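You operate a simulated robot arm through the tools that you are given. There is no shell and no other tool. Be economical: measure what you need, move in short steps, check, and stop when the job is done.

The job below is to be done with a simulated robot arm. You get a single attempt, and the scene is never put back.

JOB
Polish the scratch off blank 3 with the green pad.
Fine: in the black holder, lamp on first; then pad back, blank in the clean tray, lamp off. What is to be rubbed or washed off counts as gone when no trace of it is left.

Only the result counts: the job must be done as asked and must still hold three seconds after the hand-in. Knocking over, shifting, dropping, spilling or breaking anything else fails it.

ROBOT AND FRAMES
A 7-joint arm with a three-finger gripper on a trunk, on a base that drives. Base frame: it is fixed to the floor where the robot stands at the start and does not move with it; the origin is under the middle of the robot, x ahead of it, y to its left, z up; the surface under the hand at the start is at about z = 88. Units: cm, rad, N and s.
With the tool pointing down near the work surface it reaches from about 44 to 92 cm from the robot's upright axis, wherever it stands. Its first joint turns from -2.897 to 2.897 rad. Places, roughly: black holder [60, -20, 90]; clean tray [60, 60, 90]; lens [80, -40, 110]; white lamp button [60, -10, 90]. Payload 2.69 kg.
Tool frame: the origin (TCP) lies between the finger pads and is the grasp point; the fingertips stand 2.9 cm ahead of it; z points along the fingers, y is the line along which they close. The gripper opens to 12 cm. The gripper's body begins 7.8 cm behind the TCP.
Orientation is told as [roll, pitch, yaw] about the base's x, y, z axes, in that order, counted from this pose: with the fingers straight down and closing along the base's y, the tool's x points along the base's -x, its y along +y and its z along -z.

CONTROLS
- The arm moves only by the tool move_arm. Its argument "moves" is a list of rows, each a list of 6 numbers: the shift along the tool's x, y, z in cm, then the turn, a rotation vector about the tool's x, y, z in rad. In form: [[x, y, z, ax, ay, az], ...]. A call has 1 to 20 rows; each row shifts and turns the commanded pose from where the row before left it, along the tool's axes as they then stand. "grip" is the opening, from 0 (shut) to 1 (fully open), set as the call begins (left out, the last holds). A row lasts 0.2 s, in which the tool goes at most 5 cm and 0.15 rad; a call with a longer step from one row to the next is refused whole, and so is a gripper value outside its range. A pose out of reach is approached as far as the arm can. The call stops where the force on the tool passes 40 N (or 10 N more than at its start, if that is more) or the arm is blocked; 0.2 s more then pass. Each finger halts on what it meets, pressing with about 36 N; the grip force reading is that of the motor and also rises with nothing between the fingers. The clock runs only during rows and for 0.2 s after the last one: add rows that do not move to give the fingers time. It gives the time, the measured TCP pose, the force on the tool (base axes), the opening and the grip force at its end, in the units of the frame above (readings bear some noise), with the torque about the TCP (base axes, N m) and any sound that the robot's microphone picked up.
- Cameras (640 x 400 px; columns grow to the right, rows downward): "scene" is now at [22.12, 0, 130.97]; the picture's right is [-0.03, -1.00, 0.00], its down [-0.72, 0.02, -0.69] and it looks along [0.69, -0.02, -0.72] (base axes); focal length 237 px, centre (320, 200). "wrist" rides on the gripper at [6.3, 0, -10.4] in the tool frame; the picture's right is [0.00, 1.00, 0.00], its down [-0.83, 0.00, -0.56] and it looks along [-0.56, 0.00, 0.83] (tool axes); focal length 275 px, centre (320, 200). There is no depth. A picture from a camera that has moved, and an enlarged one, comes with that camera's place and axes in the base frame and with its lens. The place of the scene camera against the robot may be out by one fixed shift of up to 2.5 cm in any direction.
- grab_frame(camera): a new picture of that camera. No time passes.
- raise_lower(by): slides the trunk up (or, below 0, down) by that many cm; the arm and the scene camera ride with it, the base frame stays. It gives what a move gives, with no picture.
- drive_base(legs): drives the robot by 1 to 6 legs, each [ahead, left, turn to the left] in cm, cm and rad, along the robot's own axes; the way and the turn of a leg run together, so that a leg with both is an arc; at most 150 cm and 3.142 rad a leg. The arm and the cameras ride along, it lands a little off, and it stops where it bumps. It gives what a move gives.
- head_to(pan, tilt): turns the head with the scene camera to pan (to the left, within 1.501 rad either way) and tilt (down, from -0.506 to 1.204), counted from straight ahead of the robot. It gives what a move gives.
- enlarge(camera, box): a new picture of the part [left, top, right, bottom] of that camera's present view, enlarged. No time passes.
- finish_job(): hands the job in; it is judged then, once.

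Work in short steps. Places have to be worked out from the pictures, the camera data and where the tool is seen: move nearer, look again, correct. Check each grasp and each placing, and mend what went wrong. You have 120 turns and 98 pictures in all, those below and enlarged ones among them. Open the gripper and draw the arm clear of the work before you hand the job in, unless the task says otherwise; then end with one line.

The tools are called after "Emit:" as name(argument=value, ...) on one line, values as JSON. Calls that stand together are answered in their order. move_arm: Moves the arm, as the interface text tells. Its arguments: {"type":"object","properties":{"moves":{"type":"array"},"grip":{"type":"number"}},"required":["moves"]} The other tools are called the same way: raise_lower (by) slides the trunk up or down; drive_base (legs) drives the base; head_to (pan, tilt) turns the head that bears the scene camera; grab_frame (camera) takes a picture; enlarge (camera, box) takes an enlarged picture of a part of a camera's view; finish_job () hands the job in.

At the start:

```text
t: 0.0
eef_pos: [57.19, -2.67, 100.04]
ee_rot: [-0.001, -0.001, -0.001]
wrist_force: [0.2, 0.1, -0.5]
ft_torque: [0.01, 0.03, -0.04]
width: 12.0
gripper_force: 0.1
trunk travel left (down, up): [-57.5, 3.8]
robot x, y, heading: [0.1, -0.02, 0.008]
head pan, tilt: [-0.028, 0.808]
```

scene: 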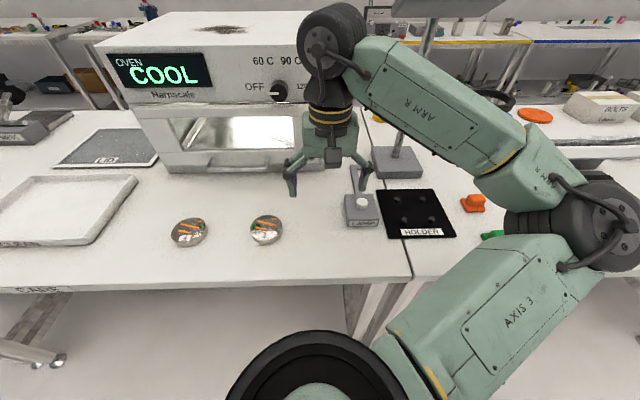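
wrist: 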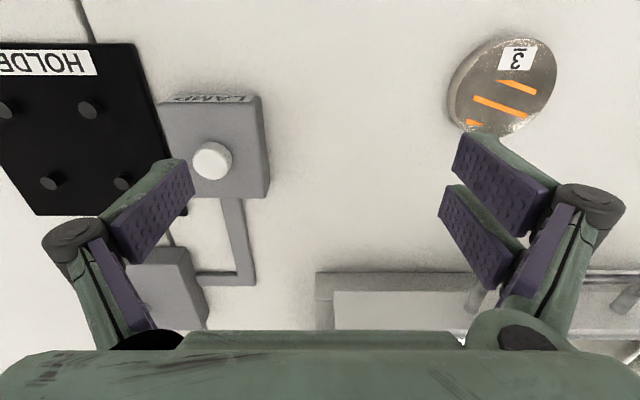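

I take enlarged views of the blanks, the holder and the pads to see what is where.

Emit:
enlarge(camera="scene", box=[140, 180, 340, 305])

Emit:
enlarge(camera="scene", box=[330, 130, 530, 255])

Emit:
enlarge(camera="wrist", box=[400, 0, 640, 150])

```text
3.20 times, centred on (240, 242) of scene
camera zoom: at [22.12, 0.0, 130.97], right [-0.03, -1.0, 0.0], down [-0.72, 0.02, -0.69], along [0.69, -0.02, -0.72], focal length 760 px, centre (576, 64)
```

zoom: 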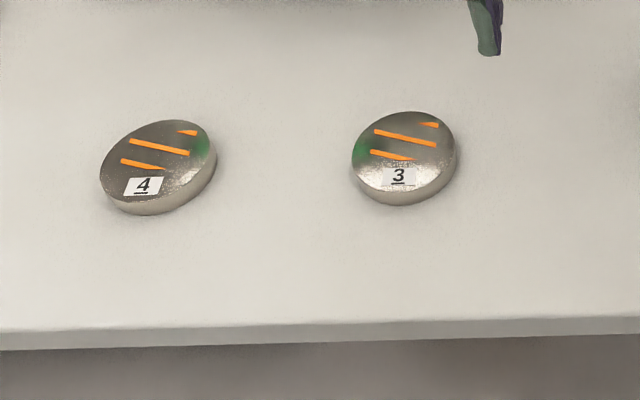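

```text
3.20 times, centred on (430, 192) of scene
camera zoom: at [22.12, 0.0, 130.97], right [-0.03, -1.0, 0.0], down [-0.72, 0.02, -0.69], along [0.69, -0.02, -0.72], focal length 760 px, centre (-32, 224)
```

zoom: 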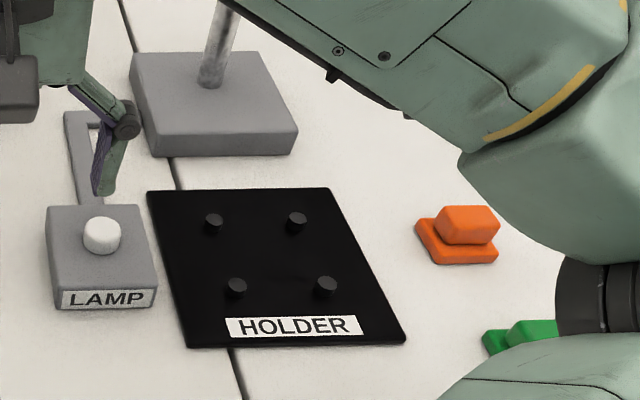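

```text
2.67 times, centred on (520, 75) of wrist
camera zoom: at [50.87, -2.7, 110.37], right [0.0, 1.0, 0.0], down [0.83, 0.0, 0.56], along [0.56, 0.0, -0.83], focal length 734 px, centre (-213, 533)
```

zoom: 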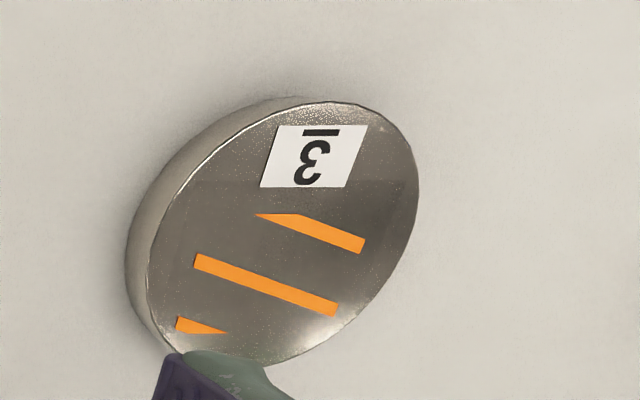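

Blank 3 is the right-hand one, at about (54.5, 10.5). I look left at the trays and raise the hand, moving it over the lamp and holder for a closer look.

Emit:
head_to(pan=0.7, tilt=0.7)

Emit:
move_arm(moves=[[0, -2, -3, 0, 0, 0], [1, -3, -3, 0, 0, 0], [1, -3, -1, 0, 0, 0], [1, -3, 0, 0, 0, 0], [1, -3, 0, 0, 0, 0], [0, 0, 0, 0, 0, 0]], grip=1)

Emit:
grab_frame(camera="scene")

Emit:
grab_frame(camera="wrist")

```text
t: 1.1
eef_pos: [57.13, -2.71, 100.0]
ee_rot: [0.001, 0.001, -0.002]
wrist_force: [0.0, 0.0, 0.3]
ft_torque: [0.01, 0.02, -0.01]
width: 12.01
gripper_force: 0.1
trunk travel left (down, up): [-57.5, 3.8]
robot x, y, heading: [-0.25, 0.25, -0.003]
head pan, tilt: [0.7, 0.7]
```

```text
t: 2.5
eef_pos: [53.32, -16.73, 107.07]
ee_rot: [0.0, 0.0, 0.001]
wrist_force: [0.0, -0.1, 0.1]
ft_torque: [0.03, -0.02, 0.04]
width: 11.99
gripper_force: 0.2
trunk travel left (down, up): [-57.5, 3.8]
robot x, y, heading: [0.0, 0.04, -0.0]
head pan, tilt: [0.7, 0.7]
```

```text
92 pictures are left
camera scene: at [20.6, 5.7, 131.86], right [0.64, -0.76, 0.0], down [-0.49, -0.41, -0.76], along [0.58, 0.49, -0.64], focal length 237 px, centre (320, 200)
```

scene: 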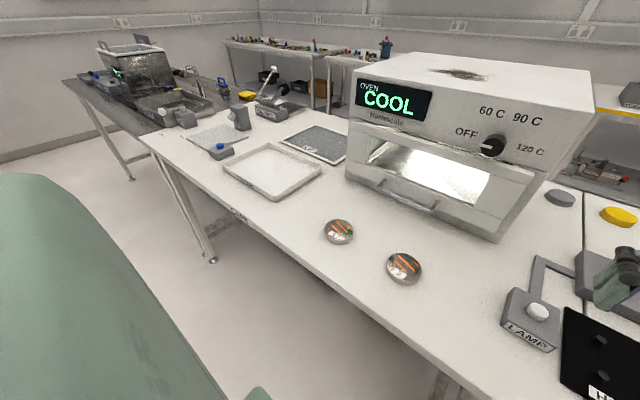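

```text
91 pictures are left
camera wrist: at [47.01, -16.75, 117.42], right [0.0, 1.0, 0.0], down [0.83, 0.0, 0.56], along [0.56, 0.0, -0.83], focal length 275 px, centre (320, 200)
```

wrist: 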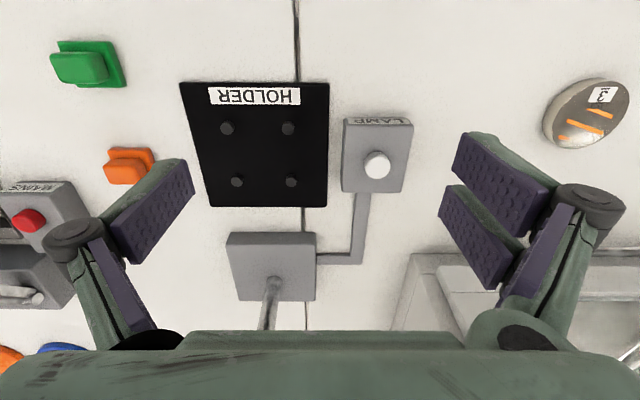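

The tray nearest the robot on the left is at about (59, 58), the button at (59.9, -10.9), the peg square centred at (59.7, -23.2) and the green pad at (50.6, -37). I look at the lamp head/lens region and the right side before moving near them, and read the tray label.

Emit:
enlarge(camera="scene", box=[140, 90, 380, 240])

Emit:
head_to(pan=-0.45, tilt=0.5)

Emit:
grab_frame(camera="scene")

```text
2.67 times, centred on (260, 165) of scene
camera zoom: at [20.6, 5.7, 131.86], right [0.64, -0.76, 0.0], down [-0.49, -0.41, -0.76], along [0.58, 0.49, -0.64], focal length 633 px, centre (480, 293)
```

zoom: 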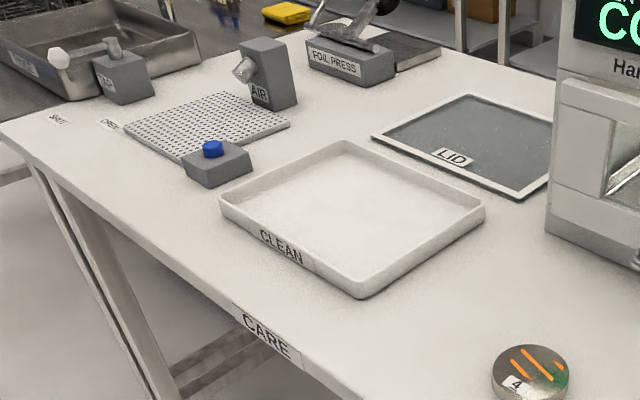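

```text
t: 3.9
eef_pos: [53.45, -16.69, 107.06]
ee_rot: [0.0, -0.001, 0.0]
wrist_force: [0.1, 1.0, 0.5]
ft_torque: [-0.02, -0.01, -0.01]
width: 11.98
gripper_force: 0.0
trunk travel left (down, up): [-57.5, 3.8]
robot x, y, heading: [0.26, 0.04, 0.004]
head pan, tilt: [-0.45, 0.499]
```

```text
89 pictures are left
camera scene: at [22.29, -3.73, 133.64], right [-0.43, -0.9, 0.0], down [-0.43, 0.21, -0.88], along [0.79, -0.38, -0.48], focal length 237 px, centre (320, 200)
```

scene: 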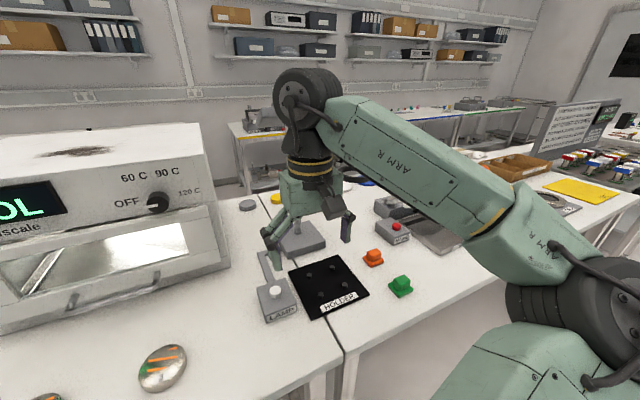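

The clean tray is confirmed. I swing the hand left over blank 3 so that the lamp post and its head come into view.

Emit:
move_arm(moves=[[0, 4, 0, 0, 0, 0], [0, 4.5, 0, 0, 0, 0], [0, 4.5, 0, 0, 0, 0], [0, 4.5, 0, 0, 0, 0], [0, 4.5, 0, 0, 0, 0], [0, 4.5, 0, 0, 0, 0], [2.5, 0.7, 0, 0, 0, 0], [2.5, 0, 0, 0, 0, 0], [0, 0, 0, 0, 0, 0]])

Emit:
grab_frame(camera="scene")

Emit:
grab_frame(camera="wrist")

```text
t: 5.8
eef_pos: [48.27, 10.68, 107.35]
ee_rot: [0.001, 0.001, 0.0]
wrist_force: [0.5, 0.3, -0.7]
ft_torque: [-0.02, 0.01, 0.01]
width: 11.98
gripper_force: 0.1
trunk travel left (down, up): [-57.5, 3.8]
robot x, y, heading: [0.41, 0.03, -0.003]
head pan, tilt: [-0.45, 0.499]
```

```text
88 pictures are left
camera scene: at [22.3, -3.74, 133.64], right [-0.44, -0.9, 0.0], down [-0.43, 0.21, -0.88], along [0.79, -0.38, -0.48], focal length 237 px, centre (320, 200)
```

scene: 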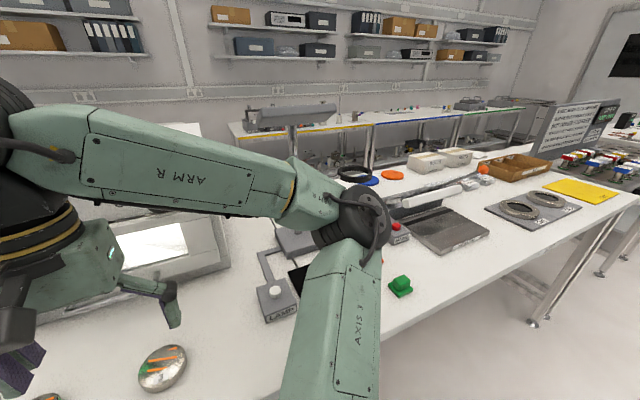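

```text
87 pictures are left
camera wrist: at [41.99, 10.59, 117.73], right [0.0, 1.0, 0.0], down [0.83, 0.0, 0.56], along [0.56, 0.0, -0.83], focal length 275 px, centre (320, 200)
```

wrist: 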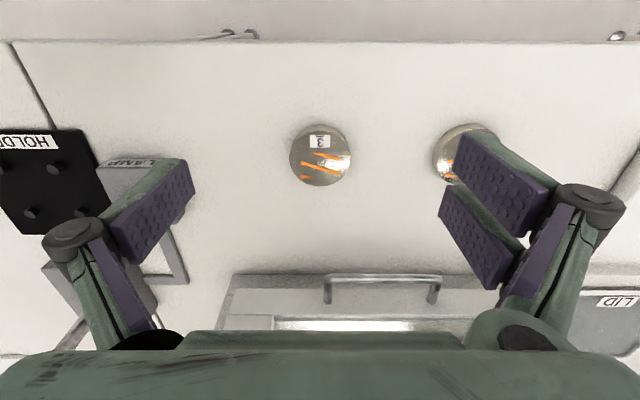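

The lamp head is a bar at about z = 124 above the holder's far side. I enlarge it to see how far it overhangs.

Emit:
enlarge(camera="scene", box=[220, 80, 380, 180])

Emit:
enlarge(camera="wrist", box=[270, 100, 370, 200])

```text
4.00 times, centred on (300, 130) of scene
camera zoom: at [22.3, -3.74, 133.64], right [-0.44, -0.9, 0.0], down [-0.43, 0.21, -0.88], along [0.79, -0.38, -0.48], focal length 949 px, centre (400, 480)
```

zoom: 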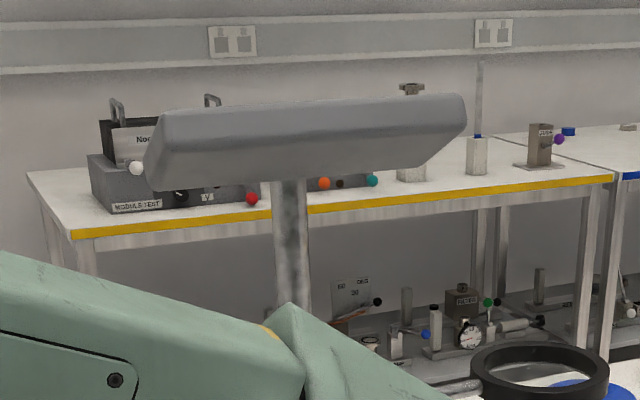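

```text
4.00 times, centred on (320, 150) of wrist
camera zoom: at [41.99, 10.59, 117.73], right [0.0, 1.0, 0.0], down [0.83, 0.0, 0.56], along [0.56, 0.0, -0.83], focal length 1101 px, centre (320, 400)
```

zoom: 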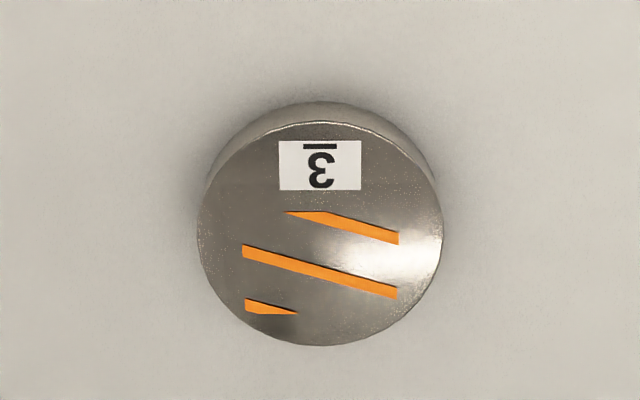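

Blank 3 is centred at (55.3, 10.6), about 6.8 cm across, its top near z = 89.8. I go over the lamp button (60.1, -10.8, top near 91.6) with the gripper shut.

Emit:
move_arm(moves=[[-1.68, -3.07, 1.0, 0, 0, 0], [-1.68, -3.07, 1.0, 0, 0, 0], [-1.68, -3.07, 1.0, 0, 0, 0], [-1.68, -3.07, 1.0, 0, 0, 0], [-1.68, -3.07, 1.0, 0, 0, 0], [-1.68, -3.07, 1.0, 0, 0, 0], [-1.68, -3.07, 1.0, 0, 0, 0], [0, 0, 0, 0, 0, 0]], grip=0)

Emit:
grab_frame(camera="wrist")

Emit:
grab_frame(camera="scene")

```text
t: 7.7
eef_pos: [59.98, -10.82, 100.22]
ee_rot: [0.0, -0.001, 0.001]
wrist_force: [0.1, 0.4, 0.7]
ft_torque: [-0.01, 0.02, 0.0]
width: 0.01
gripper_force: 16.6
trunk travel left (down, up): [-57.5, 3.8]
robot x, y, heading: [0.06, 0.48, -0.001]
head pan, tilt: [-0.45, 0.499]
```

```text
84 pictures are left
camera wrist: at [53.7, -10.89, 110.59], right [0.0, 1.0, 0.0], down [0.83, 0.0, 0.56], along [0.56, 0.0, -0.83], focal length 275 px, centre (320, 200)
```

wrist: 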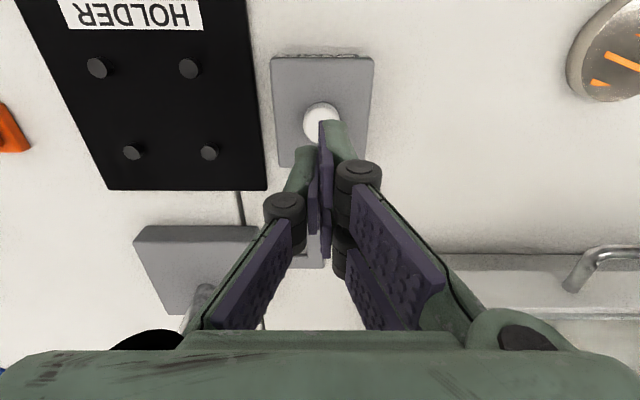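

```text
83 pictures are left
camera scene: at [22.29, -3.74, 133.64], right [-0.44, -0.9, 0.0], down [-0.43, 0.21, -0.88], along [0.79, -0.38, -0.48], focal length 237 px, centre (320, 200)
```

scene: 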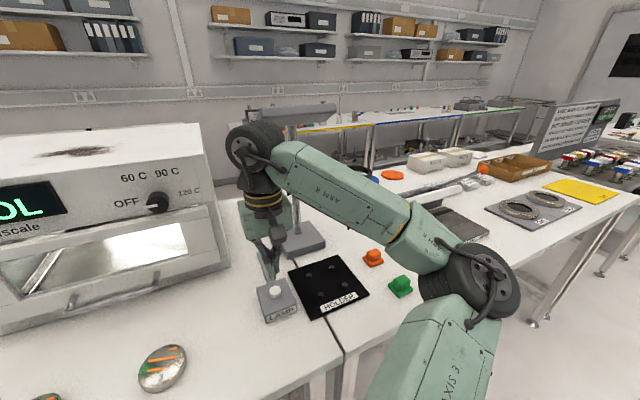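

The fingertips are right above the button. I go down in small steps until the force rises, then back up.

Emit:
move_arm(moves=[[0, 0, 2.5, 0, 0, 0], [0, 0, 2, 0, 0, 0], [0, 0, 0.6, 0, 0, 0], [0, 0, 0.4, 0, 0, 0], [0, 0, 0.3, 0, 0, 0], [0, 0, 0.3, 0, 0, 0]])

Emit:
grab_frame(camera="wrist")

```text
t: 9.1
eef_pos: [59.79, -10.94, 93.99]
ee_rot: [0.001, -0.002, -0.002]
wrist_force: [4.1, 0.3, 9.1]
ft_torque: [0.01, -0.11, -0.03]
width: 0.62
gripper_force: 28.5
trunk travel left (down, up): [-57.5, 3.8]
robot x, y, heading: [0.08, -0.02, 0.005]
head pan, tilt: [-0.45, 0.499]
heard: click
```

```text
82 pictures are left
camera wrist: at [53.53, -11.0, 104.43], right [0.0, 1.0, 0.0], down [0.83, 0.0, 0.56], along [0.56, 0.0, -0.83], focal length 275 px, centre (320, 200)
```

wrist: 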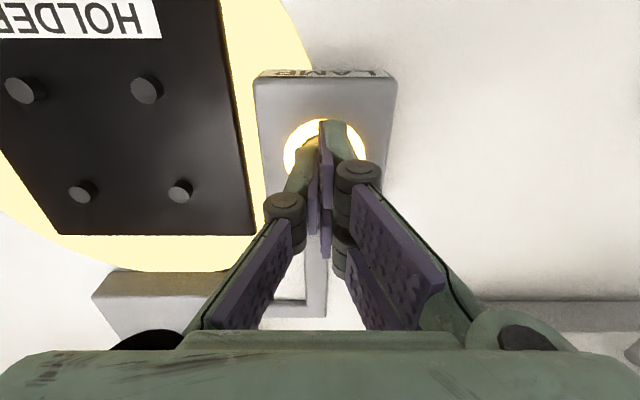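

The click sounded and the lamp is on. I lift off and go above blank 3, opening the gripper on the way.

Emit:
move_arm(moves=[[0, 0, -3, 0, 0, 0], [0, 0, -4, 0, 0, 0], [0.6, 3, 0, 0, 0, 0], [0.7, 3.1, 0, 0, 0, 0], [0.7, 3.1, 0, 0, 0, 0], [0.7, 3.1, 0, 0, 0, 0], [0.7, 3.1, 0, 0, 0, 0], [0.7, 3.1, 0, 0, 0, 0], [0.4, 3.0, 0, 0, 0, 0], [0, 0, 0, 0, 0, 0]], grip=0.05)

Emit:
move_arm(moves=[[0, 0, 0, 0, 0, 0], [0, 0, 0, 0, 0, 0], [0, 0, 0, 0, 0, 0], [0, 0, 0, 0, 0, 0], [0, 0, 0, 0, 0, 0], [0, 0, 0, 0, 0, 0]], grip=0.85)

Emit:
grab_frame(camera="wrist")

```text
t: 11.2
eef_pos: [55.49, 10.63, 100.77]
ee_rot: [0.0, -0.001, 0.0]
wrist_force: [-0.4, 0.7, 0.5]
ft_torque: [0.0, 0.0, 0.0]
width: 0.58
gripper_force: 0.1
trunk travel left (down, up): [-57.5, 3.8]
robot x, y, heading: [0.46, -0.1, 0.001]
head pan, tilt: [-0.45, 0.499]
```

```text
t: 12.7
eef_pos: [55.53, 10.51, 100.82]
ee_rot: [0.0, 0.0, 0.0]
wrist_force: [0.4, -0.5, 0.5]
ft_torque: [-0.03, 0.0, -0.01]
width: 10.17
gripper_force: 0.1
trunk travel left (down, up): [-57.5, 3.8]
robot x, y, heading: [-0.27, -0.17, -0.005]
head pan, tilt: [-0.45, 0.499]
```

```text
81 pictures are left
camera wrist: at [49.25, 10.56, 111.18], right [0.0, 1.0, 0.0], down [0.83, 0.0, 0.56], along [0.56, 0.0, -0.83], focal length 275 px, centre (320, 200)
```

wrist: 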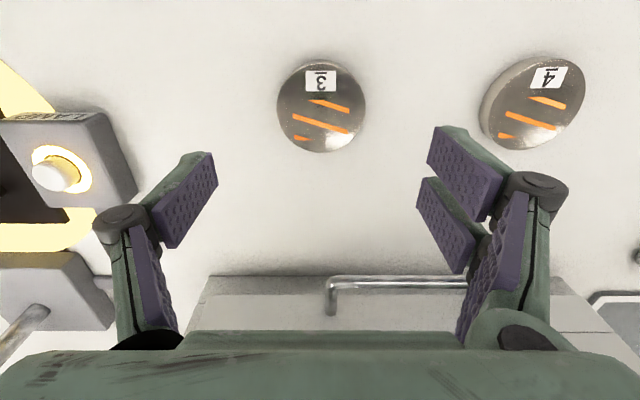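

The blank is centred under the gripper. I go down to TCP z = 91.4 with small last steps, then close.

Emit:
move_arm(moves=[[0.3, 0, 3, 0, 0, 0], [0, 0, 3, 0, 0, 0], [0, 0, 2, 0, 0, 0], [0, 0, 0.8, 0, 0, 0], [0, 0, 0.6, 0, 0, 0], [0, 0, 0, 0, 0, 0]])

Emit:
grab_frame(camera="wrist")

```text
t: 14.1
eef_pos: [55.21, 10.66, 91.5]
ee_rot: [-0.001, 0.0, -0.002]
wrist_force: [0.6, -0.9, -0.4]
ft_torque: [0.0, -0.01, 0.02]
width: 10.18
gripper_force: 0.1
trunk travel left (down, up): [-57.5, 3.8]
robot x, y, heading: [0.31, -0.11, -0.003]
head pan, tilt: [-0.45, 0.499]
```

```text
80 pictures are left
camera wrist: at [48.87, 10.66, 101.94], right [0.0, 1.0, 0.0], down [0.83, 0.0, 0.56], along [0.56, 0.0, -0.83], focal length 275 px, centre (320, 200)
```

wrist: 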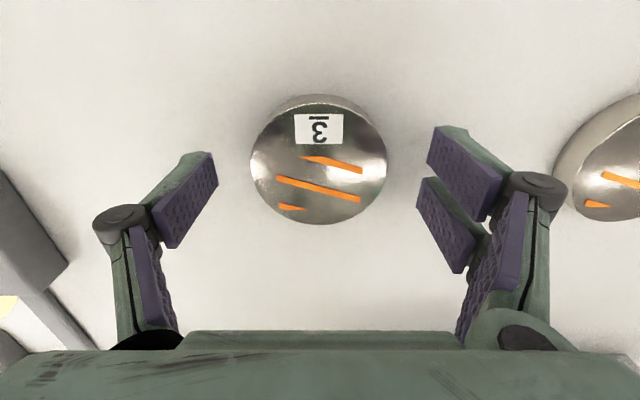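

The tips straddle the blank (centre x about 55.0). I close on it.

Emit:
move_arm(moves=[[0.15, 0, 0.1, 0, 0, 0], [0, 0, 0, 0, 0, 0], [0, 0, 0, 0, 0, 0], [0, 0, 0, 0, 0, 0], [0, 0, 0, 0, 0, 0]], grip=0.5)

Emit:
move_arm(moves=[[0, 0, 0, 0, 0, 0], [0, 0, 0, 0, 0, 0], [0, 0, 0, 0, 0, 0]], grip=0.3)

Emit:
move_arm(moves=[[0, 0, -0.7, 0, 0, 0], [0, 0, -1.5, 0, 0, 0], [0, 0, -3, 0, 0, 0], [0, 0, -3, 0, 0, 0], [0, 0, 0, 0, 0, 0]])

Emit:
grab_frame(camera="wrist")

```text
t: 15.2
eef_pos: [55.02, 10.62, 91.5]
ee_rot: [0.0, 0.0, 0.002]
wrist_force: [0.4, 1.7, 1.3]
ft_torque: [0.22, 0.03, -0.03]
width: 6.92
gripper_force: 36.1
trunk travel left (down, up): [-57.5, 3.8]
robot x, y, heading: [-0.45, 0.04, -0.004]
head pan, tilt: [-0.45, 0.499]
```

```text
t: 16.1
eef_pos: [55.09, 10.62, 91.49]
ee_rot: [-0.001, -0.002, -0.001]
wrist_force: [0.5, 2.3, 2.7]
ft_torque: [0.19, 0.05, 0.02]
width: 6.96
gripper_force: 36.0
trunk travel left (down, up): [-57.5, 3.8]
robot x, y, heading: [-0.17, 0.07, -0.0]
head pan, tilt: [-0.45, 0.499]
```

```text
t: 17.2
eef_pos: [55.0, 10.35, 99.27]
ee_rot: [0.0, 0.001, 0.0]
wrist_force: [-0.2, -0.1, 0.1]
ft_torque: [-0.03, 0.01, -0.04]
width: 3.61
gripper_force: 0.1
trunk travel left (down, up): [-57.5, 3.8]
robot x, y, heading: [0.06, 0.04, -0.004]
head pan, tilt: [-0.45, 0.499]
```

```text
79 pictures are left
camera wrist: at [48.52, 10.36, 109.8], right [0.0, 1.0, 0.0], down [0.83, 0.0, 0.56], along [0.56, 0.0, -0.83], focal length 275 px, centre (320, 200)
```

wrist: 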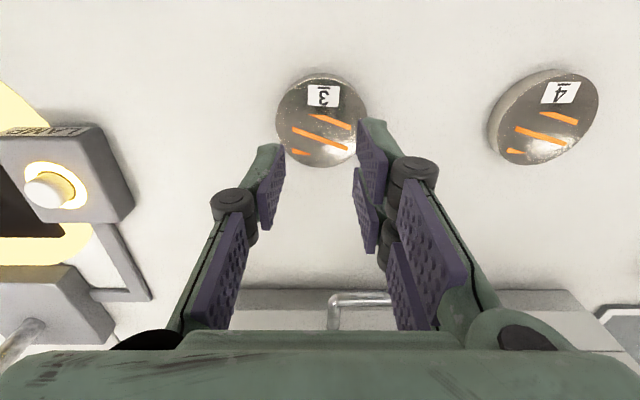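

The blank slipped out and settled back at about (54.9, 10.4): the grip was too high on it. I open and go lower, just short of the table.

Emit:
move_arm(moves=[[0, 0, 0, 0, 0, 0], [0, 0, 0, 0, 0, 0], [0, 0, 0, 0, 0, 0], [0, 0, 0, 0, 0, 0], [0.05, 0.1, 3, 0, 0, 0], [0, 0, 3, 0, 0, 0], [0, 0, 1.2, 0, 0, 0], [0, 0, 0.5, 0, 0, 0], [0, 0, 0.3, 0, 0, 0], [0, 0, 0.2, 0, 0, 0], [0, 0, 0.1, 0, 0, 0]], grip=0.8)

Emit:
grab_frame(camera="wrist")

```text
t: 19.6
eef_pos: [54.88, 10.66, 91.13]
ee_rot: [0.001, -0.001, -0.002]
wrist_force: [1.1, -0.2, 0.0]
ft_torque: [0.0, 0.0, 0.05]
width: 9.57
gripper_force: 0.1
trunk travel left (down, up): [-57.5, 3.8]
robot x, y, heading: [0.03, 0.04, 0.001]
head pan, tilt: [-0.45, 0.499]
```

```text
78 pictures are left
camera wrist: at [48.54, 10.6, 101.55], right [0.0, 1.0, 0.0], down [0.83, 0.0, 0.56], along [0.56, 0.0, -0.83], focal length 275 px, centre (320, 200)
```

wrist: 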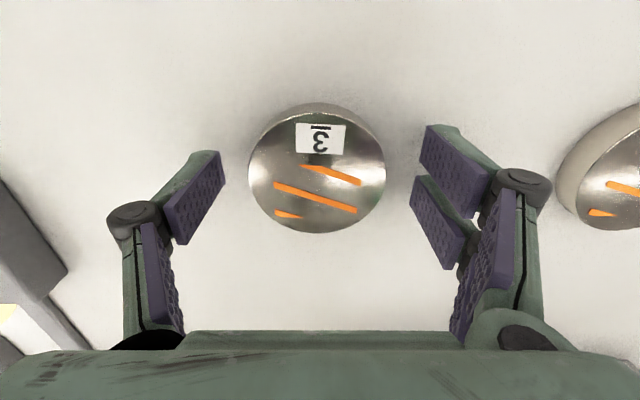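

No table contact yet; I ease down a little more, close, and lift slowly.

Emit:
move_arm(moves=[[0, -0.1, 0.15, 0, 0, 0], [0, 0, 0.1, 0, 0, 0], [0, 0, 0, 0, 0, 0]])

Emit:
move_arm(moves=[[0, 0, 0, 0, 0, 0], [0, 0, 0, 0, 0, 0], [0, 0, 0, 0, 0, 0], [0, 0, 0, 0, 0, 0], [0, 0, 0, 0, 0, 0], [0, 0, 0, 0, 0, 0]], grip=0.4)

Emit:
move_arm(moves=[[0, 0, -0.4, 0, 0, 0], [0, 0, -0.5, 0, 0, 0], [0, 0, 0, 0, 0, 0]])

Emit:
grab_frame(camera="wrist")

```text
t: 20.4
eef_pos: [54.85, 10.6, 91.04]
ee_rot: [0.002, 0.001, 0.0]
wrist_force: [-0.5, -0.1, -0.1]
ft_torque: [0.03, -0.02, 0.0]
width: 9.6
gripper_force: 0.0
trunk travel left (down, up): [-57.5, 3.8]
robot x, y, heading: [0.11, 0.25, 0.003]
head pan, tilt: [-0.45, 0.499]
```

```text
t: 21.9
eef_pos: [54.85, 10.57, 90.98]
ee_rot: [-0.002, 0.001, 0.0]
wrist_force: [0.4, -2.3, 2.5]
ft_torque: [-0.18, -0.07, 0.04]
width: 6.9
gripper_force: 35.8
trunk travel left (down, up): [-57.5, 3.8]
robot x, y, heading: [-0.23, -0.43, 0.002]
head pan, tilt: [-0.45, 0.499]
```

```text
t: 22.6
eef_pos: [54.9, 10.48, 92.18]
ee_rot: [0.0, 0.0, 0.0]
wrist_force: [-0.2, -0.3, -5.5]
ft_torque: [0.03, 0.02, -0.01]
width: 6.92
gripper_force: 35.8
trunk travel left (down, up): [-57.5, 3.8]
robot x, y, heading: [-0.08, -0.05, -0.001]
head pan, tilt: [-0.45, 0.499]
```

```text
77 pictures are left
camera wrist: at [48.61, 10.43, 102.36], right [0.0, 1.0, 0.0], down [0.83, 0.0, 0.56], along [0.56, 0.0, -0.83], focal length 275 px, centre (320, 200)
```

wrist: 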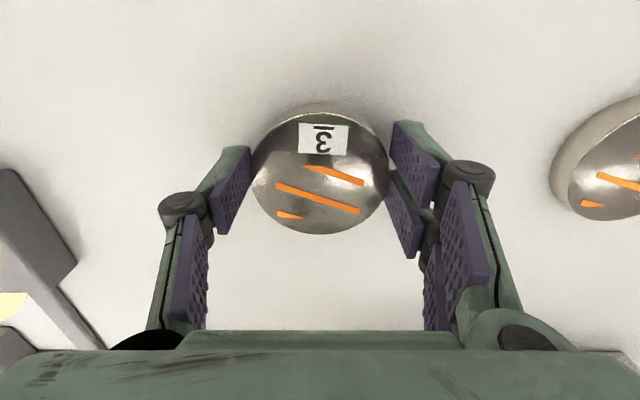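

The blank is held (5.5 N). I lift it and carry it slowly above the holder.

Emit:
move_arm(moves=[[0, 0, -2, 0, 0, 0], [0, 0, -3, 0, 0, 0], [0, 0, -3, 0, 0, 0], [-0.4, -2.8, 0, 0, 0, 0], [-0.4, -2.8, 0, 0, 0, 0], [-0.4, -2.8, 0, 0, 0, 0], [-0.4, -2.8, 0, 0, 0, 0], [-0.4, -2.8, 0, 0, 0, 0], [-0.4, -2.8, 0, 0, 0, 0], [-0.4, -2.8, 0, 0, 0, 0], [-0.4, -2.8, 0, 0, 0, 0], [-0.4, -2.8, 0, 0, 0, 0], [-0.4, -2.8, 0, 0, 0, 0], [-0.4, -2.8, 0, 0, 0, 0], [-0.4, -2.8, 0, 0, 0, 0], [0, 0, 0, 0, 0, 0], [0, 0, 0, 0, 0, 0]])

Emit:
grab_frame(camera="wrist")

Emit:
grab_frame(camera="scene")

```text
t: 26.2
eef_pos: [59.88, -23.03, 99.78]
ee_rot: [0.0, 0.001, -0.001]
wrist_force: [-1.0, 1.0, -4.2]
ft_torque: [0.04, 0.06, 0.02]
width: 6.92
gripper_force: 36.0
trunk travel left (down, up): [-57.5, 3.8]
robot x, y, heading: [-0.24, -0.1, 0.0]
head pan, tilt: [-0.45, 0.499]
```

```text
76 pictures are left
camera wrist: at [53.57, -23.08, 110.18], right [0.0, 1.0, 0.0], down [0.83, 0.0, 0.56], along [0.56, 0.0, -0.83], focal length 275 px, centre (320, 200)
```

wrist: 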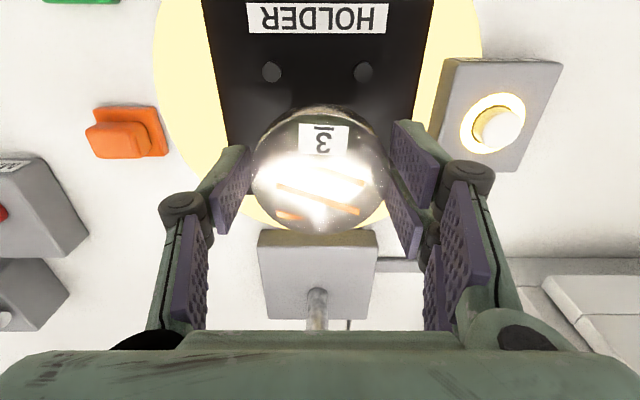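

```text
75 pictures are left
camera scene: at [22.32, -3.75, 133.63], right [-0.44, -0.9, 0.0], down [-0.43, 0.21, -0.88], along [0.79, -0.38, -0.48], focal length 237 px, centre (320, 200)
```

scene: 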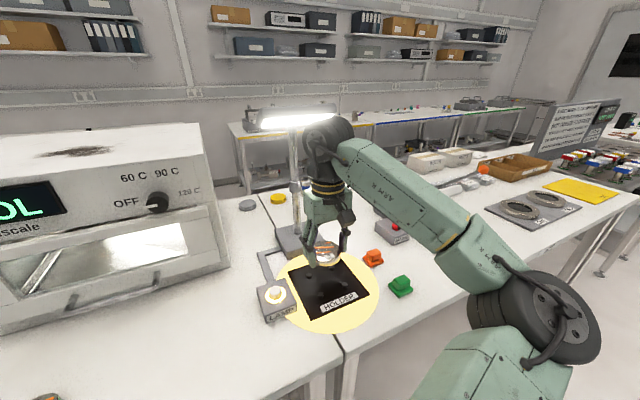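

Two near pegs are visible ahead of the blank. I enlarge to judge their height and place.

Emit:
enlarge(camera="wrist", box=[200, 0, 440, 150])

Emit:
enlarge(camera="scene", box=[250, 220, 410, 320])

```text
2.67 times, centred on (320, 75) of wrist
camera zoom: at [53.57, -23.08, 110.18], right [0.0, 1.0, 0.0], down [0.83, 0.0, 0.56], along [0.56, 0.0, -0.83], focal length 734 px, centre (320, 533)
```

zoom: 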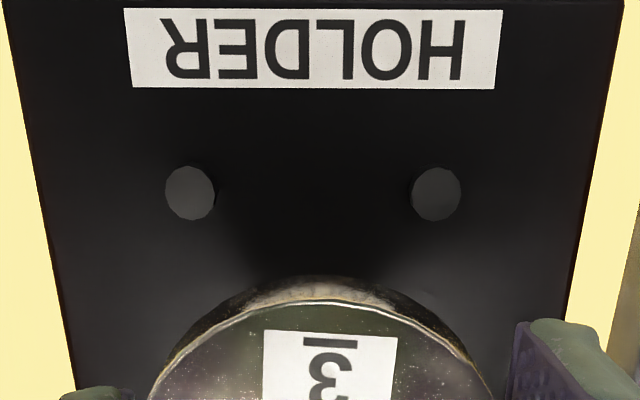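

```text
4.00 times, centred on (330, 270) of scene
camera zoom: at [22.32, -3.75, 133.63], right [-0.44, -0.9, 0.0], down [-0.43, 0.21, -0.88], along [0.79, -0.38, -0.48], focal length 949 px, centre (280, -80)
```

zoom: 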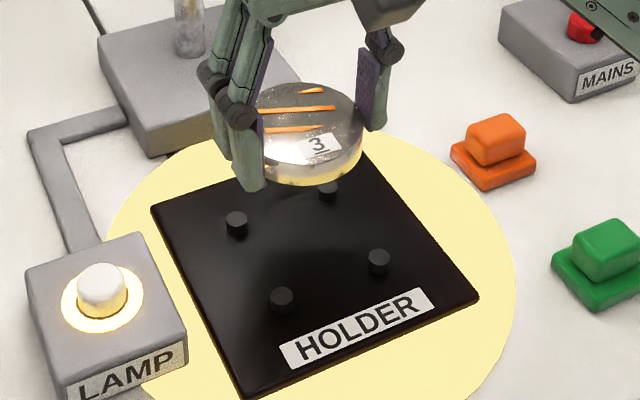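

The pegs centre on (60.0, -23.25) with about 0.4 cm clearance all round. I correct by that and lower to the plate in small steps at the end.

Emit:
move_arm(moves=[[-0.12, -0.2, 2, 0, 0, 0], [0, 0, 2, 0, 0, 0], [0, 0, 2, 0, 0, 0], [0, 0, 0, 0, 0, 0]])

Emit:
grab_frame(camera="wrist")

Emit:
enlarge(camera="scene", box=[250, 220, 410, 320])

```text
t: 27.2
eef_pos: [60.01, -23.25, 93.82]
ee_rot: [0.001, 0.0, -0.001]
wrist_force: [-0.5, 0.5, -5.5]
ft_torque: [0.04, 0.04, 0.0]
width: 6.93
gripper_force: 36.0
trunk travel left (down, up): [-57.5, 3.8]
robot x, y, heading: [0.12, 0.04, 0.008]
head pan, tilt: [-0.45, 0.499]
```

```text
72 pictures are left
camera wrist: at [53.78, -23.46, 104.2], right [0.0, 1.0, 0.0], down [0.83, 0.0, 0.56], along [0.56, 0.0, -0.83], focal length 275 px, centre (320, 200)
```

wrist: 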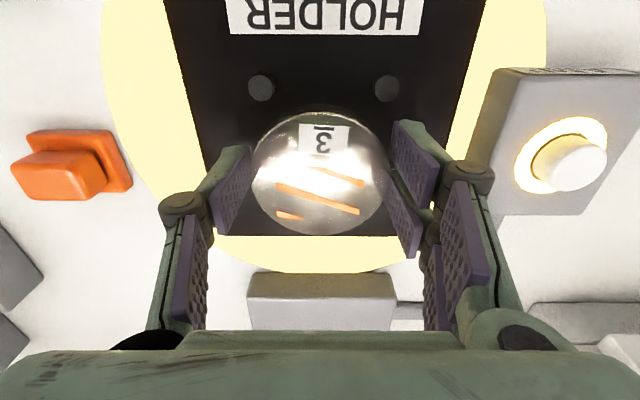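

```text
4.00 times, centred on (330, 270) of scene
camera zoom: at [22.33, -3.75, 133.63], right [-0.44, -0.9, 0.0], down [-0.43, 0.21, -0.88], along [0.79, -0.38, -0.48], focal length 949 px, centre (280, -80)
```

zoom: 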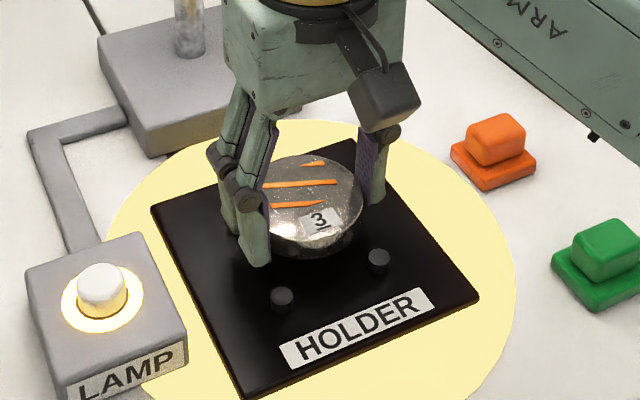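

Aligned within about 0.1 cm. I lower the last 2.4 cm gently.

Emit:
move_arm(moves=[[0, 0.05, 0.9, 0, 0, 0], [0, 0, 0.5, 0, 0, 0], [0, 0, 0.3, 0, 0, 0], [0, 0, 0.2, 0, 0, 0], [0, 0, 0.15, 0, 0, 0]])

Emit:
grab_frame(camera="wrist")

```text
t: 28.4
eef_pos: [59.79, -23.29, 92.14]
ee_rot: [-0.002, -0.003, 0.0]
wrist_force: [5.5, -5.2, 19.8]
ft_torque: [-0.74, -0.83, 0.0]
width: 7.0
gripper_force: 35.8
trunk travel left (down, up): [-57.5, 3.8]
robot x, y, heading: [0.14, -0.07, 0.005]
head pan, tilt: [-0.45, 0.499]
```

```text
70 pictures are left
camera wrist: at [53.51, -23.27, 102.36], right [0.0, 1.0, 0.0], down [0.83, 0.0, 0.56], along [0.56, 0.0, -0.83], focal length 275 px, centre (320, 200)
```

wrist: 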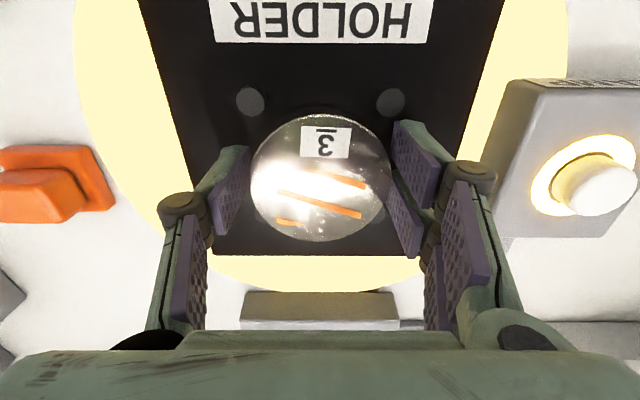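

Contact came 0.7 cm early, and the torque says it is at the far-right peg, so the blank sits on that peg. I raise slightly and look from the scene camera.

Emit:
move_arm(moves=[[0, 0, -0.6, 0, 0, 0], [0, 0, -0.4, 0, 0, 0]])

Emit:
enlarge(camera="scene", box=[290, 230, 370, 280])

Emit:
enlarge(camera="wrist", box=[200, 60, 440, 260])

```text
t: 29.1
eef_pos: [59.94, -23.24, 92.65]
ee_rot: [0.003, 0.001, -0.001]
wrist_force: [0.7, 0.4, -3.8]
ft_torque: [-0.01, 0.05, 0.02]
width: 6.97
gripper_force: 36.1
trunk travel left (down, up): [-57.5, 3.8]
robot x, y, heading: [0.31, 0.27, 0.001]
head pan, tilt: [-0.45, 0.499]
```

```text
8.00 times, centred on (330, 255) of scene
camera zoom: at [22.34, -3.75, 133.61], right [-0.44, -0.9, 0.0], down [-0.43, 0.21, -0.88], along [0.79, -0.38, -0.48], focal length 1899 px, centre (240, -240)
```

zoom: 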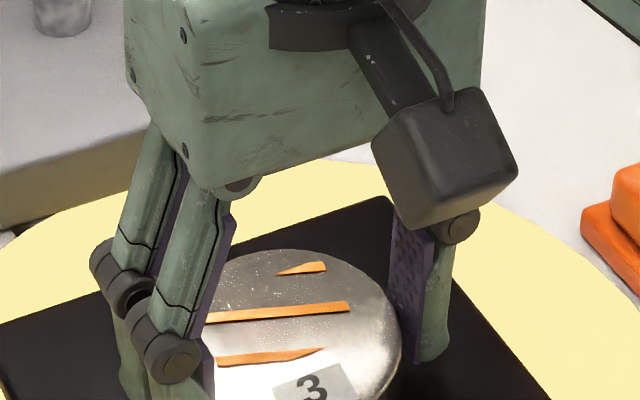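

```text
2.00 times, centred on (320, 160) of wrist
camera zoom: at [53.56, -23.28, 103.09], right [0.0, 1.0, 0.0], down [0.83, 0.0, 0.55], along [0.55, 0.0, -0.83], focal length 551 px, centre (320, 280)
```

zoom: 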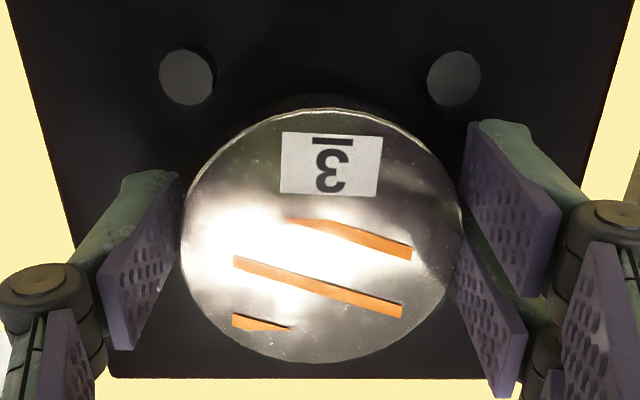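

By the rim in the picture the blank sits about 0.35 cm ahead of the TCP, so it overlaps the far-right peg. I shift by (-0.35, +0.15) and lower again.

Emit:
move_arm(moves=[[0.35, 0.15, 0, 0, 0, 0], [0, 0, 0.4, 0, 0, 0], [0, 0, 0.3, 0, 0, 0], [0, 0, 0.3, 0, 0, 0], [0, 0, 0.15, 0, 0, 0]])

Emit:
enlarge(camera="wrist", box=[200, 60, 440, 260])

```text
t: 30.2
eef_pos: [59.46, -23.16, 91.89]
ee_rot: [0.001, 0.002, 0.001]
wrist_force: [-0.1, -0.6, -3.8]
ft_torque: [0.01, 0.06, -0.02]
width: 6.97
gripper_force: 35.9
trunk travel left (down, up): [-57.5, 3.8]
robot x, y, heading: [-0.26, 0.02, 0.0]
head pan, tilt: [-0.45, 0.499]
```

```text
2.00 times, centred on (320, 160) of wrist
camera zoom: at [53.28, -23.15, 102.2], right [0.0, 1.0, 0.0], down [0.83, 0.0, 0.56], along [0.56, 0.0, -0.83], focal length 551 px, centre (320, 280)
```

zoom: 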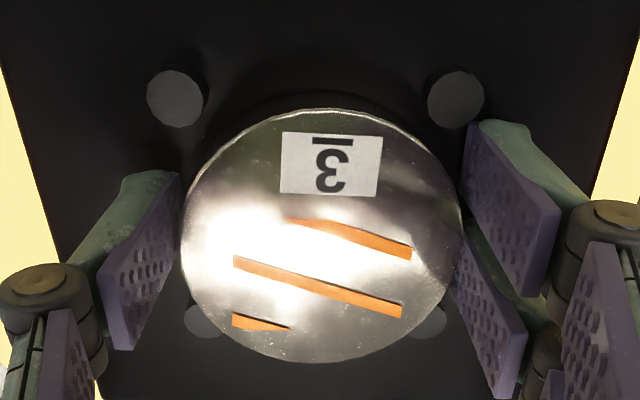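

No contact yet and all four pegs show around the blank, well centred. I go on down, with 0.1 to the right.

Emit:
move_arm(moves=[[0, -0.1, 0.1, 0, 0, 0], [0, 0, 0.2, 0, 0, 0], [0, 0, 0.2, 0, 0, 0], [0, 0, 0.15, 0, 0, 0], [0, 0, 0.15, 0, 0, 0], [0, 0, 0, 0, 0, 0]])

Emit:
enlarge(camera="wrist", box=[200, 60, 440, 260])

```text
t: 31.6
eef_pos: [59.5, -23.21, 91.34]
ee_rot: [-0.003, -0.007, -0.001]
wrist_force: [-3.0, 0.8, 16.8]
ft_torque: [0.68, 0.55, 0.17]
width: 6.93
gripper_force: 35.9
trunk travel left (down, up): [-57.5, 3.8]
robot x, y, heading: [-0.26, 0.14, -0.005]
head pan, tilt: [-0.45, 0.499]
stopped in row 6: the force on the tool passed its limit at 42 N (the readings are from after the stop); the commanded pose is now the measured one
```

```text
2.00 times, centred on (320, 160) of wrist
camera zoom: at [53.18, -23.17, 101.7], right [0.0, 1.0, 0.0], down [0.83, 0.0, 0.56], along [0.56, 0.0, -0.83], focal length 551 px, centre (320, 280)
```

zoom: 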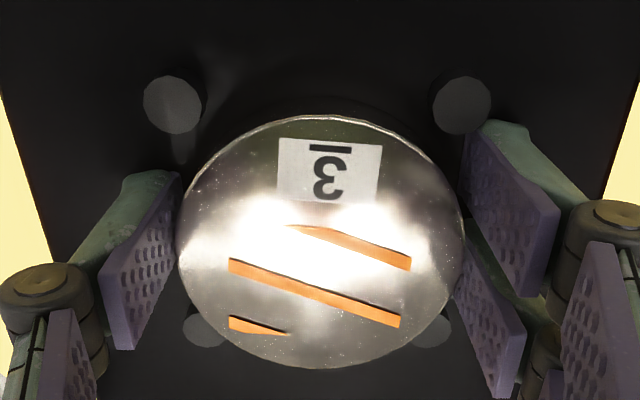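

The blank has bottomed out on the plate level (peg tops were about 0.8 higher). I open just enough to release and look.

Emit:
move_arm(moves=[[0, 0, -0.1, 0, 0, 0], [0, 0, 0, 0, 0, 0], [0, 0, 0, 0, 0, 0], [0, 0, 0, 0, 0, 0]], grip=0.72)

Emit:
move_arm(moves=[[0, 0, -1, 0, 0, 0], [0, 0, -2, 0, 0, 0], [0, 0, -3, 0, 0, 0], [0, 0, -3, 0, 0, 0], [0, 0, 0, 0, 0, 0]])

Emit:
grab_frame(camera="wrist")

Emit:
enlarge(camera="scene", box=[250, 220, 410, 320])

```text
t: 32.6
eef_pos: [59.58, -23.2, 91.4]
ee_rot: [-0.002, -0.004, -0.002]
wrist_force: [1.2, -0.1, -1.1]
ft_torque: [-0.02, -0.02, 0.01]
width: 8.61
gripper_force: 0.0
trunk travel left (down, up): [-57.5, 3.8]
robot x, y, heading: [0.29, -0.18, 0.002]
head pan, tilt: [-0.45, 0.499]
```

```text
t: 33.8
eef_pos: [59.75, -23.1, 100.37]
ee_rot: [-0.003, -0.005, -0.004]
wrist_force: [0.2, -0.3, -0.8]
ft_torque: [0.0, 0.02, -0.01]
width: 8.63
gripper_force: 0.1
trunk travel left (down, up): [-57.5, 3.8]
robot x, y, heading: [0.17, 0.05, -0.003]
head pan, tilt: [-0.45, 0.499]
```

```text
65 pictures are left
camera wrist: at [53.3, -23.17, 110.61], right [0.0, 1.0, 0.0], down [0.83, 0.0, 0.56], along [0.56, 0.0, -0.83], focal length 275 px, centre (320, 200)
```

wrist: 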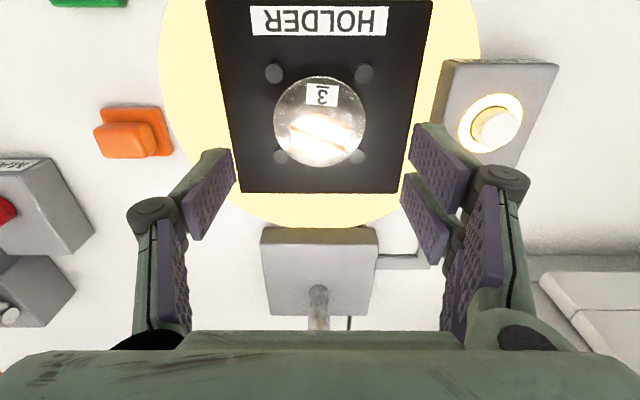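

```text
4.00 times, centred on (330, 270) of scene
camera zoom: at [22.31, -3.76, 133.63], right [-0.44, -0.9, 0.0], down [-0.43, 0.21, -0.88], along [0.79, -0.38, -0.48], focal length 949 px, centre (280, -80)
```

zoom: 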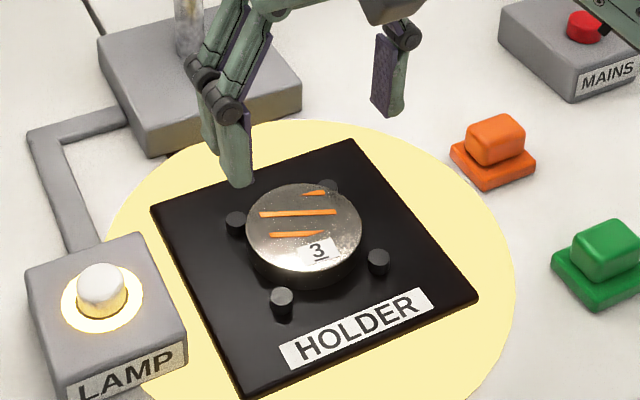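

Blank 3 lies flat between the pegs, centred about (59.9, -23.2). Next the green pad: I move above its estimated place (50.6, -37).

Emit:
move_arm(moves=[[1.8, -2.8, -0.5, 0, 0, 0], [1.8, -2.8, -0.5, 0, 0, 0], [1.8, -2.8, 0, 0, 0, 0], [1.8, -2.8, 0, 0, 0, 0], [1.8, -2.6, 0, 0, 0, 0], [0, 0, 0, 0, 0, 0]], grip=0.72)

Emit:
grab_frame(camera="wrist")

Emit:
grab_frame(camera="scene")

```text
t: 35.2
eef_pos: [50.88, -34.39, 100.76]
ee_rot: [-0.002, -0.007, -0.007]
wrist_force: [0.2, -0.7, -0.3]
ft_torque: [0.0, 0.0, 0.02]
width: 8.65
gripper_force: 0.1
out of reach, approached as far as the arm can: row 5
trunk travel left (down, up): [-57.5, 3.8]
robot x, y, heading: [-0.07, -0.21, 0.001]
head pan, tilt: [-0.45, 0.499]
```

```text
63 pictures are left
camera wrist: at [44.5, -34.38, 111.06], right [0.0, 1.0, 0.0], down [0.83, 0.0, 0.56], along [0.56, 0.0, -0.83], focal length 275 px, centre (320, 200)
```

wrist: 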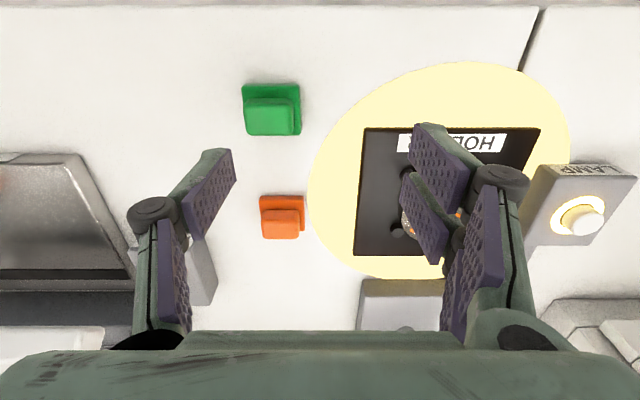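

```text
62 pictures are left
camera scene: at [22.3, -3.75, 133.64], right [-0.44, -0.9, 0.0], down [-0.43, 0.21, -0.88], along [0.79, -0.38, -0.48], focal length 237 px, centre (320, 200)
```

scene: 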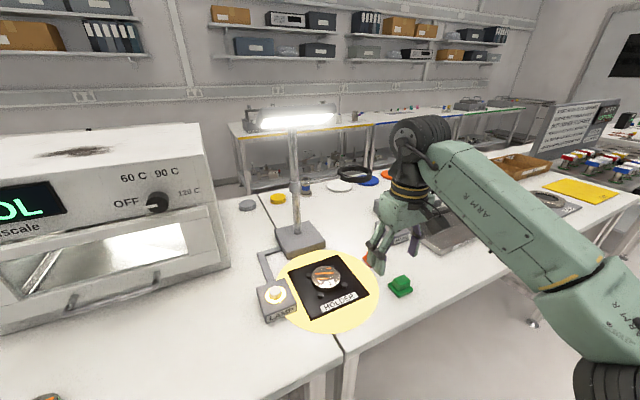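

The pad is at about (50.4, -37.9), beyond the arm's reach in this orientation. I bring the arm back toward the middle and up, then drive 20 cm to the right.

Emit:
move_arm(moves=[[0, 3, -2, 0, 0, 0], [0, 3.5, -2, 0, 0, 0], [0, 3.5, -1, 0, 0, 0], [0, 3.5, 0, 0, 0, 0], [0, 2, 0, 0, 0, 0], [0, 0, 0, 0, 0, 0]])

Emit:
drive_base(legs=[[0, -20, 0]])

Emit:
grab_frame(camera="wrist")

Emit:
grab_frame(camera="scene")

```text
t: 36.6
eef_pos: [50.81, -18.72, 105.7]
ee_rot: [-0.003, -0.005, -0.002]
wrist_force: [-0.4, -0.4, -1.4]
ft_torque: [-0.04, 0.01, 0.0]
width: 8.64
gripper_force: 0.0
trunk travel left (down, up): [-57.5, 3.8]
robot x, y, heading: [0.37, 0.21, 0.0]
head pan, tilt: [-0.45, 0.499]
```

```text
t: 38.8
eef_pos: [51.0, -38.87, 105.8]
ee_rot: [0.0, -0.005, 0.001]
wrist_force: [-0.2, 0.0, 0.7]
ft_torque: [0.0, 0.04, 0.02]
width: 8.65
gripper_force: 0.0
trunk travel left (down, up): [-57.5, 3.8]
robot x, y, heading: [0.12, -20.4, 0.002]
head pan, tilt: [-0.45, 0.499]
```

```text
61 pictures are left
camera wrist: at [44.6, -38.97, 116.12], right [-0.01, 1.0, 0.0], down [0.83, 0.01, 0.56], along [0.56, 0.0, -0.83], focal length 275 px, centre (320, 200)
```

wrist: 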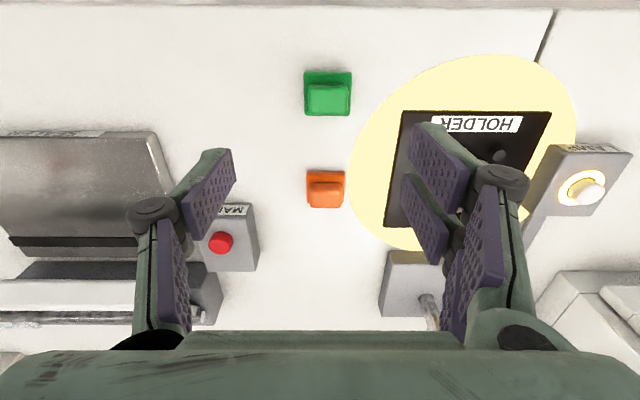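

```text
60 pictures are left
camera scene: at [22.36, -24.03, 133.64], right [-0.43, -0.9, 0.0], down [-0.43, 0.21, -0.88], along [0.79, -0.38, -0.48], focal length 237 px, centre (320, 200)
```

scene: 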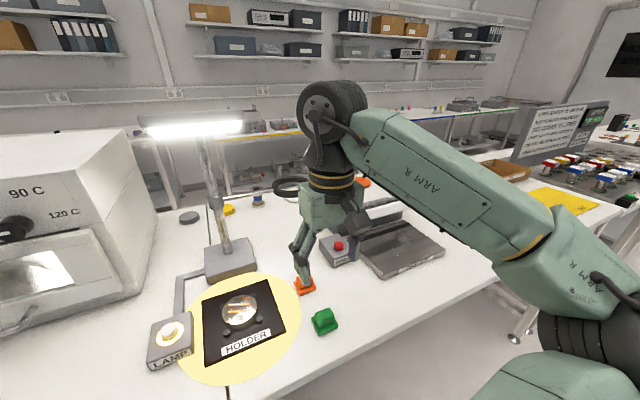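

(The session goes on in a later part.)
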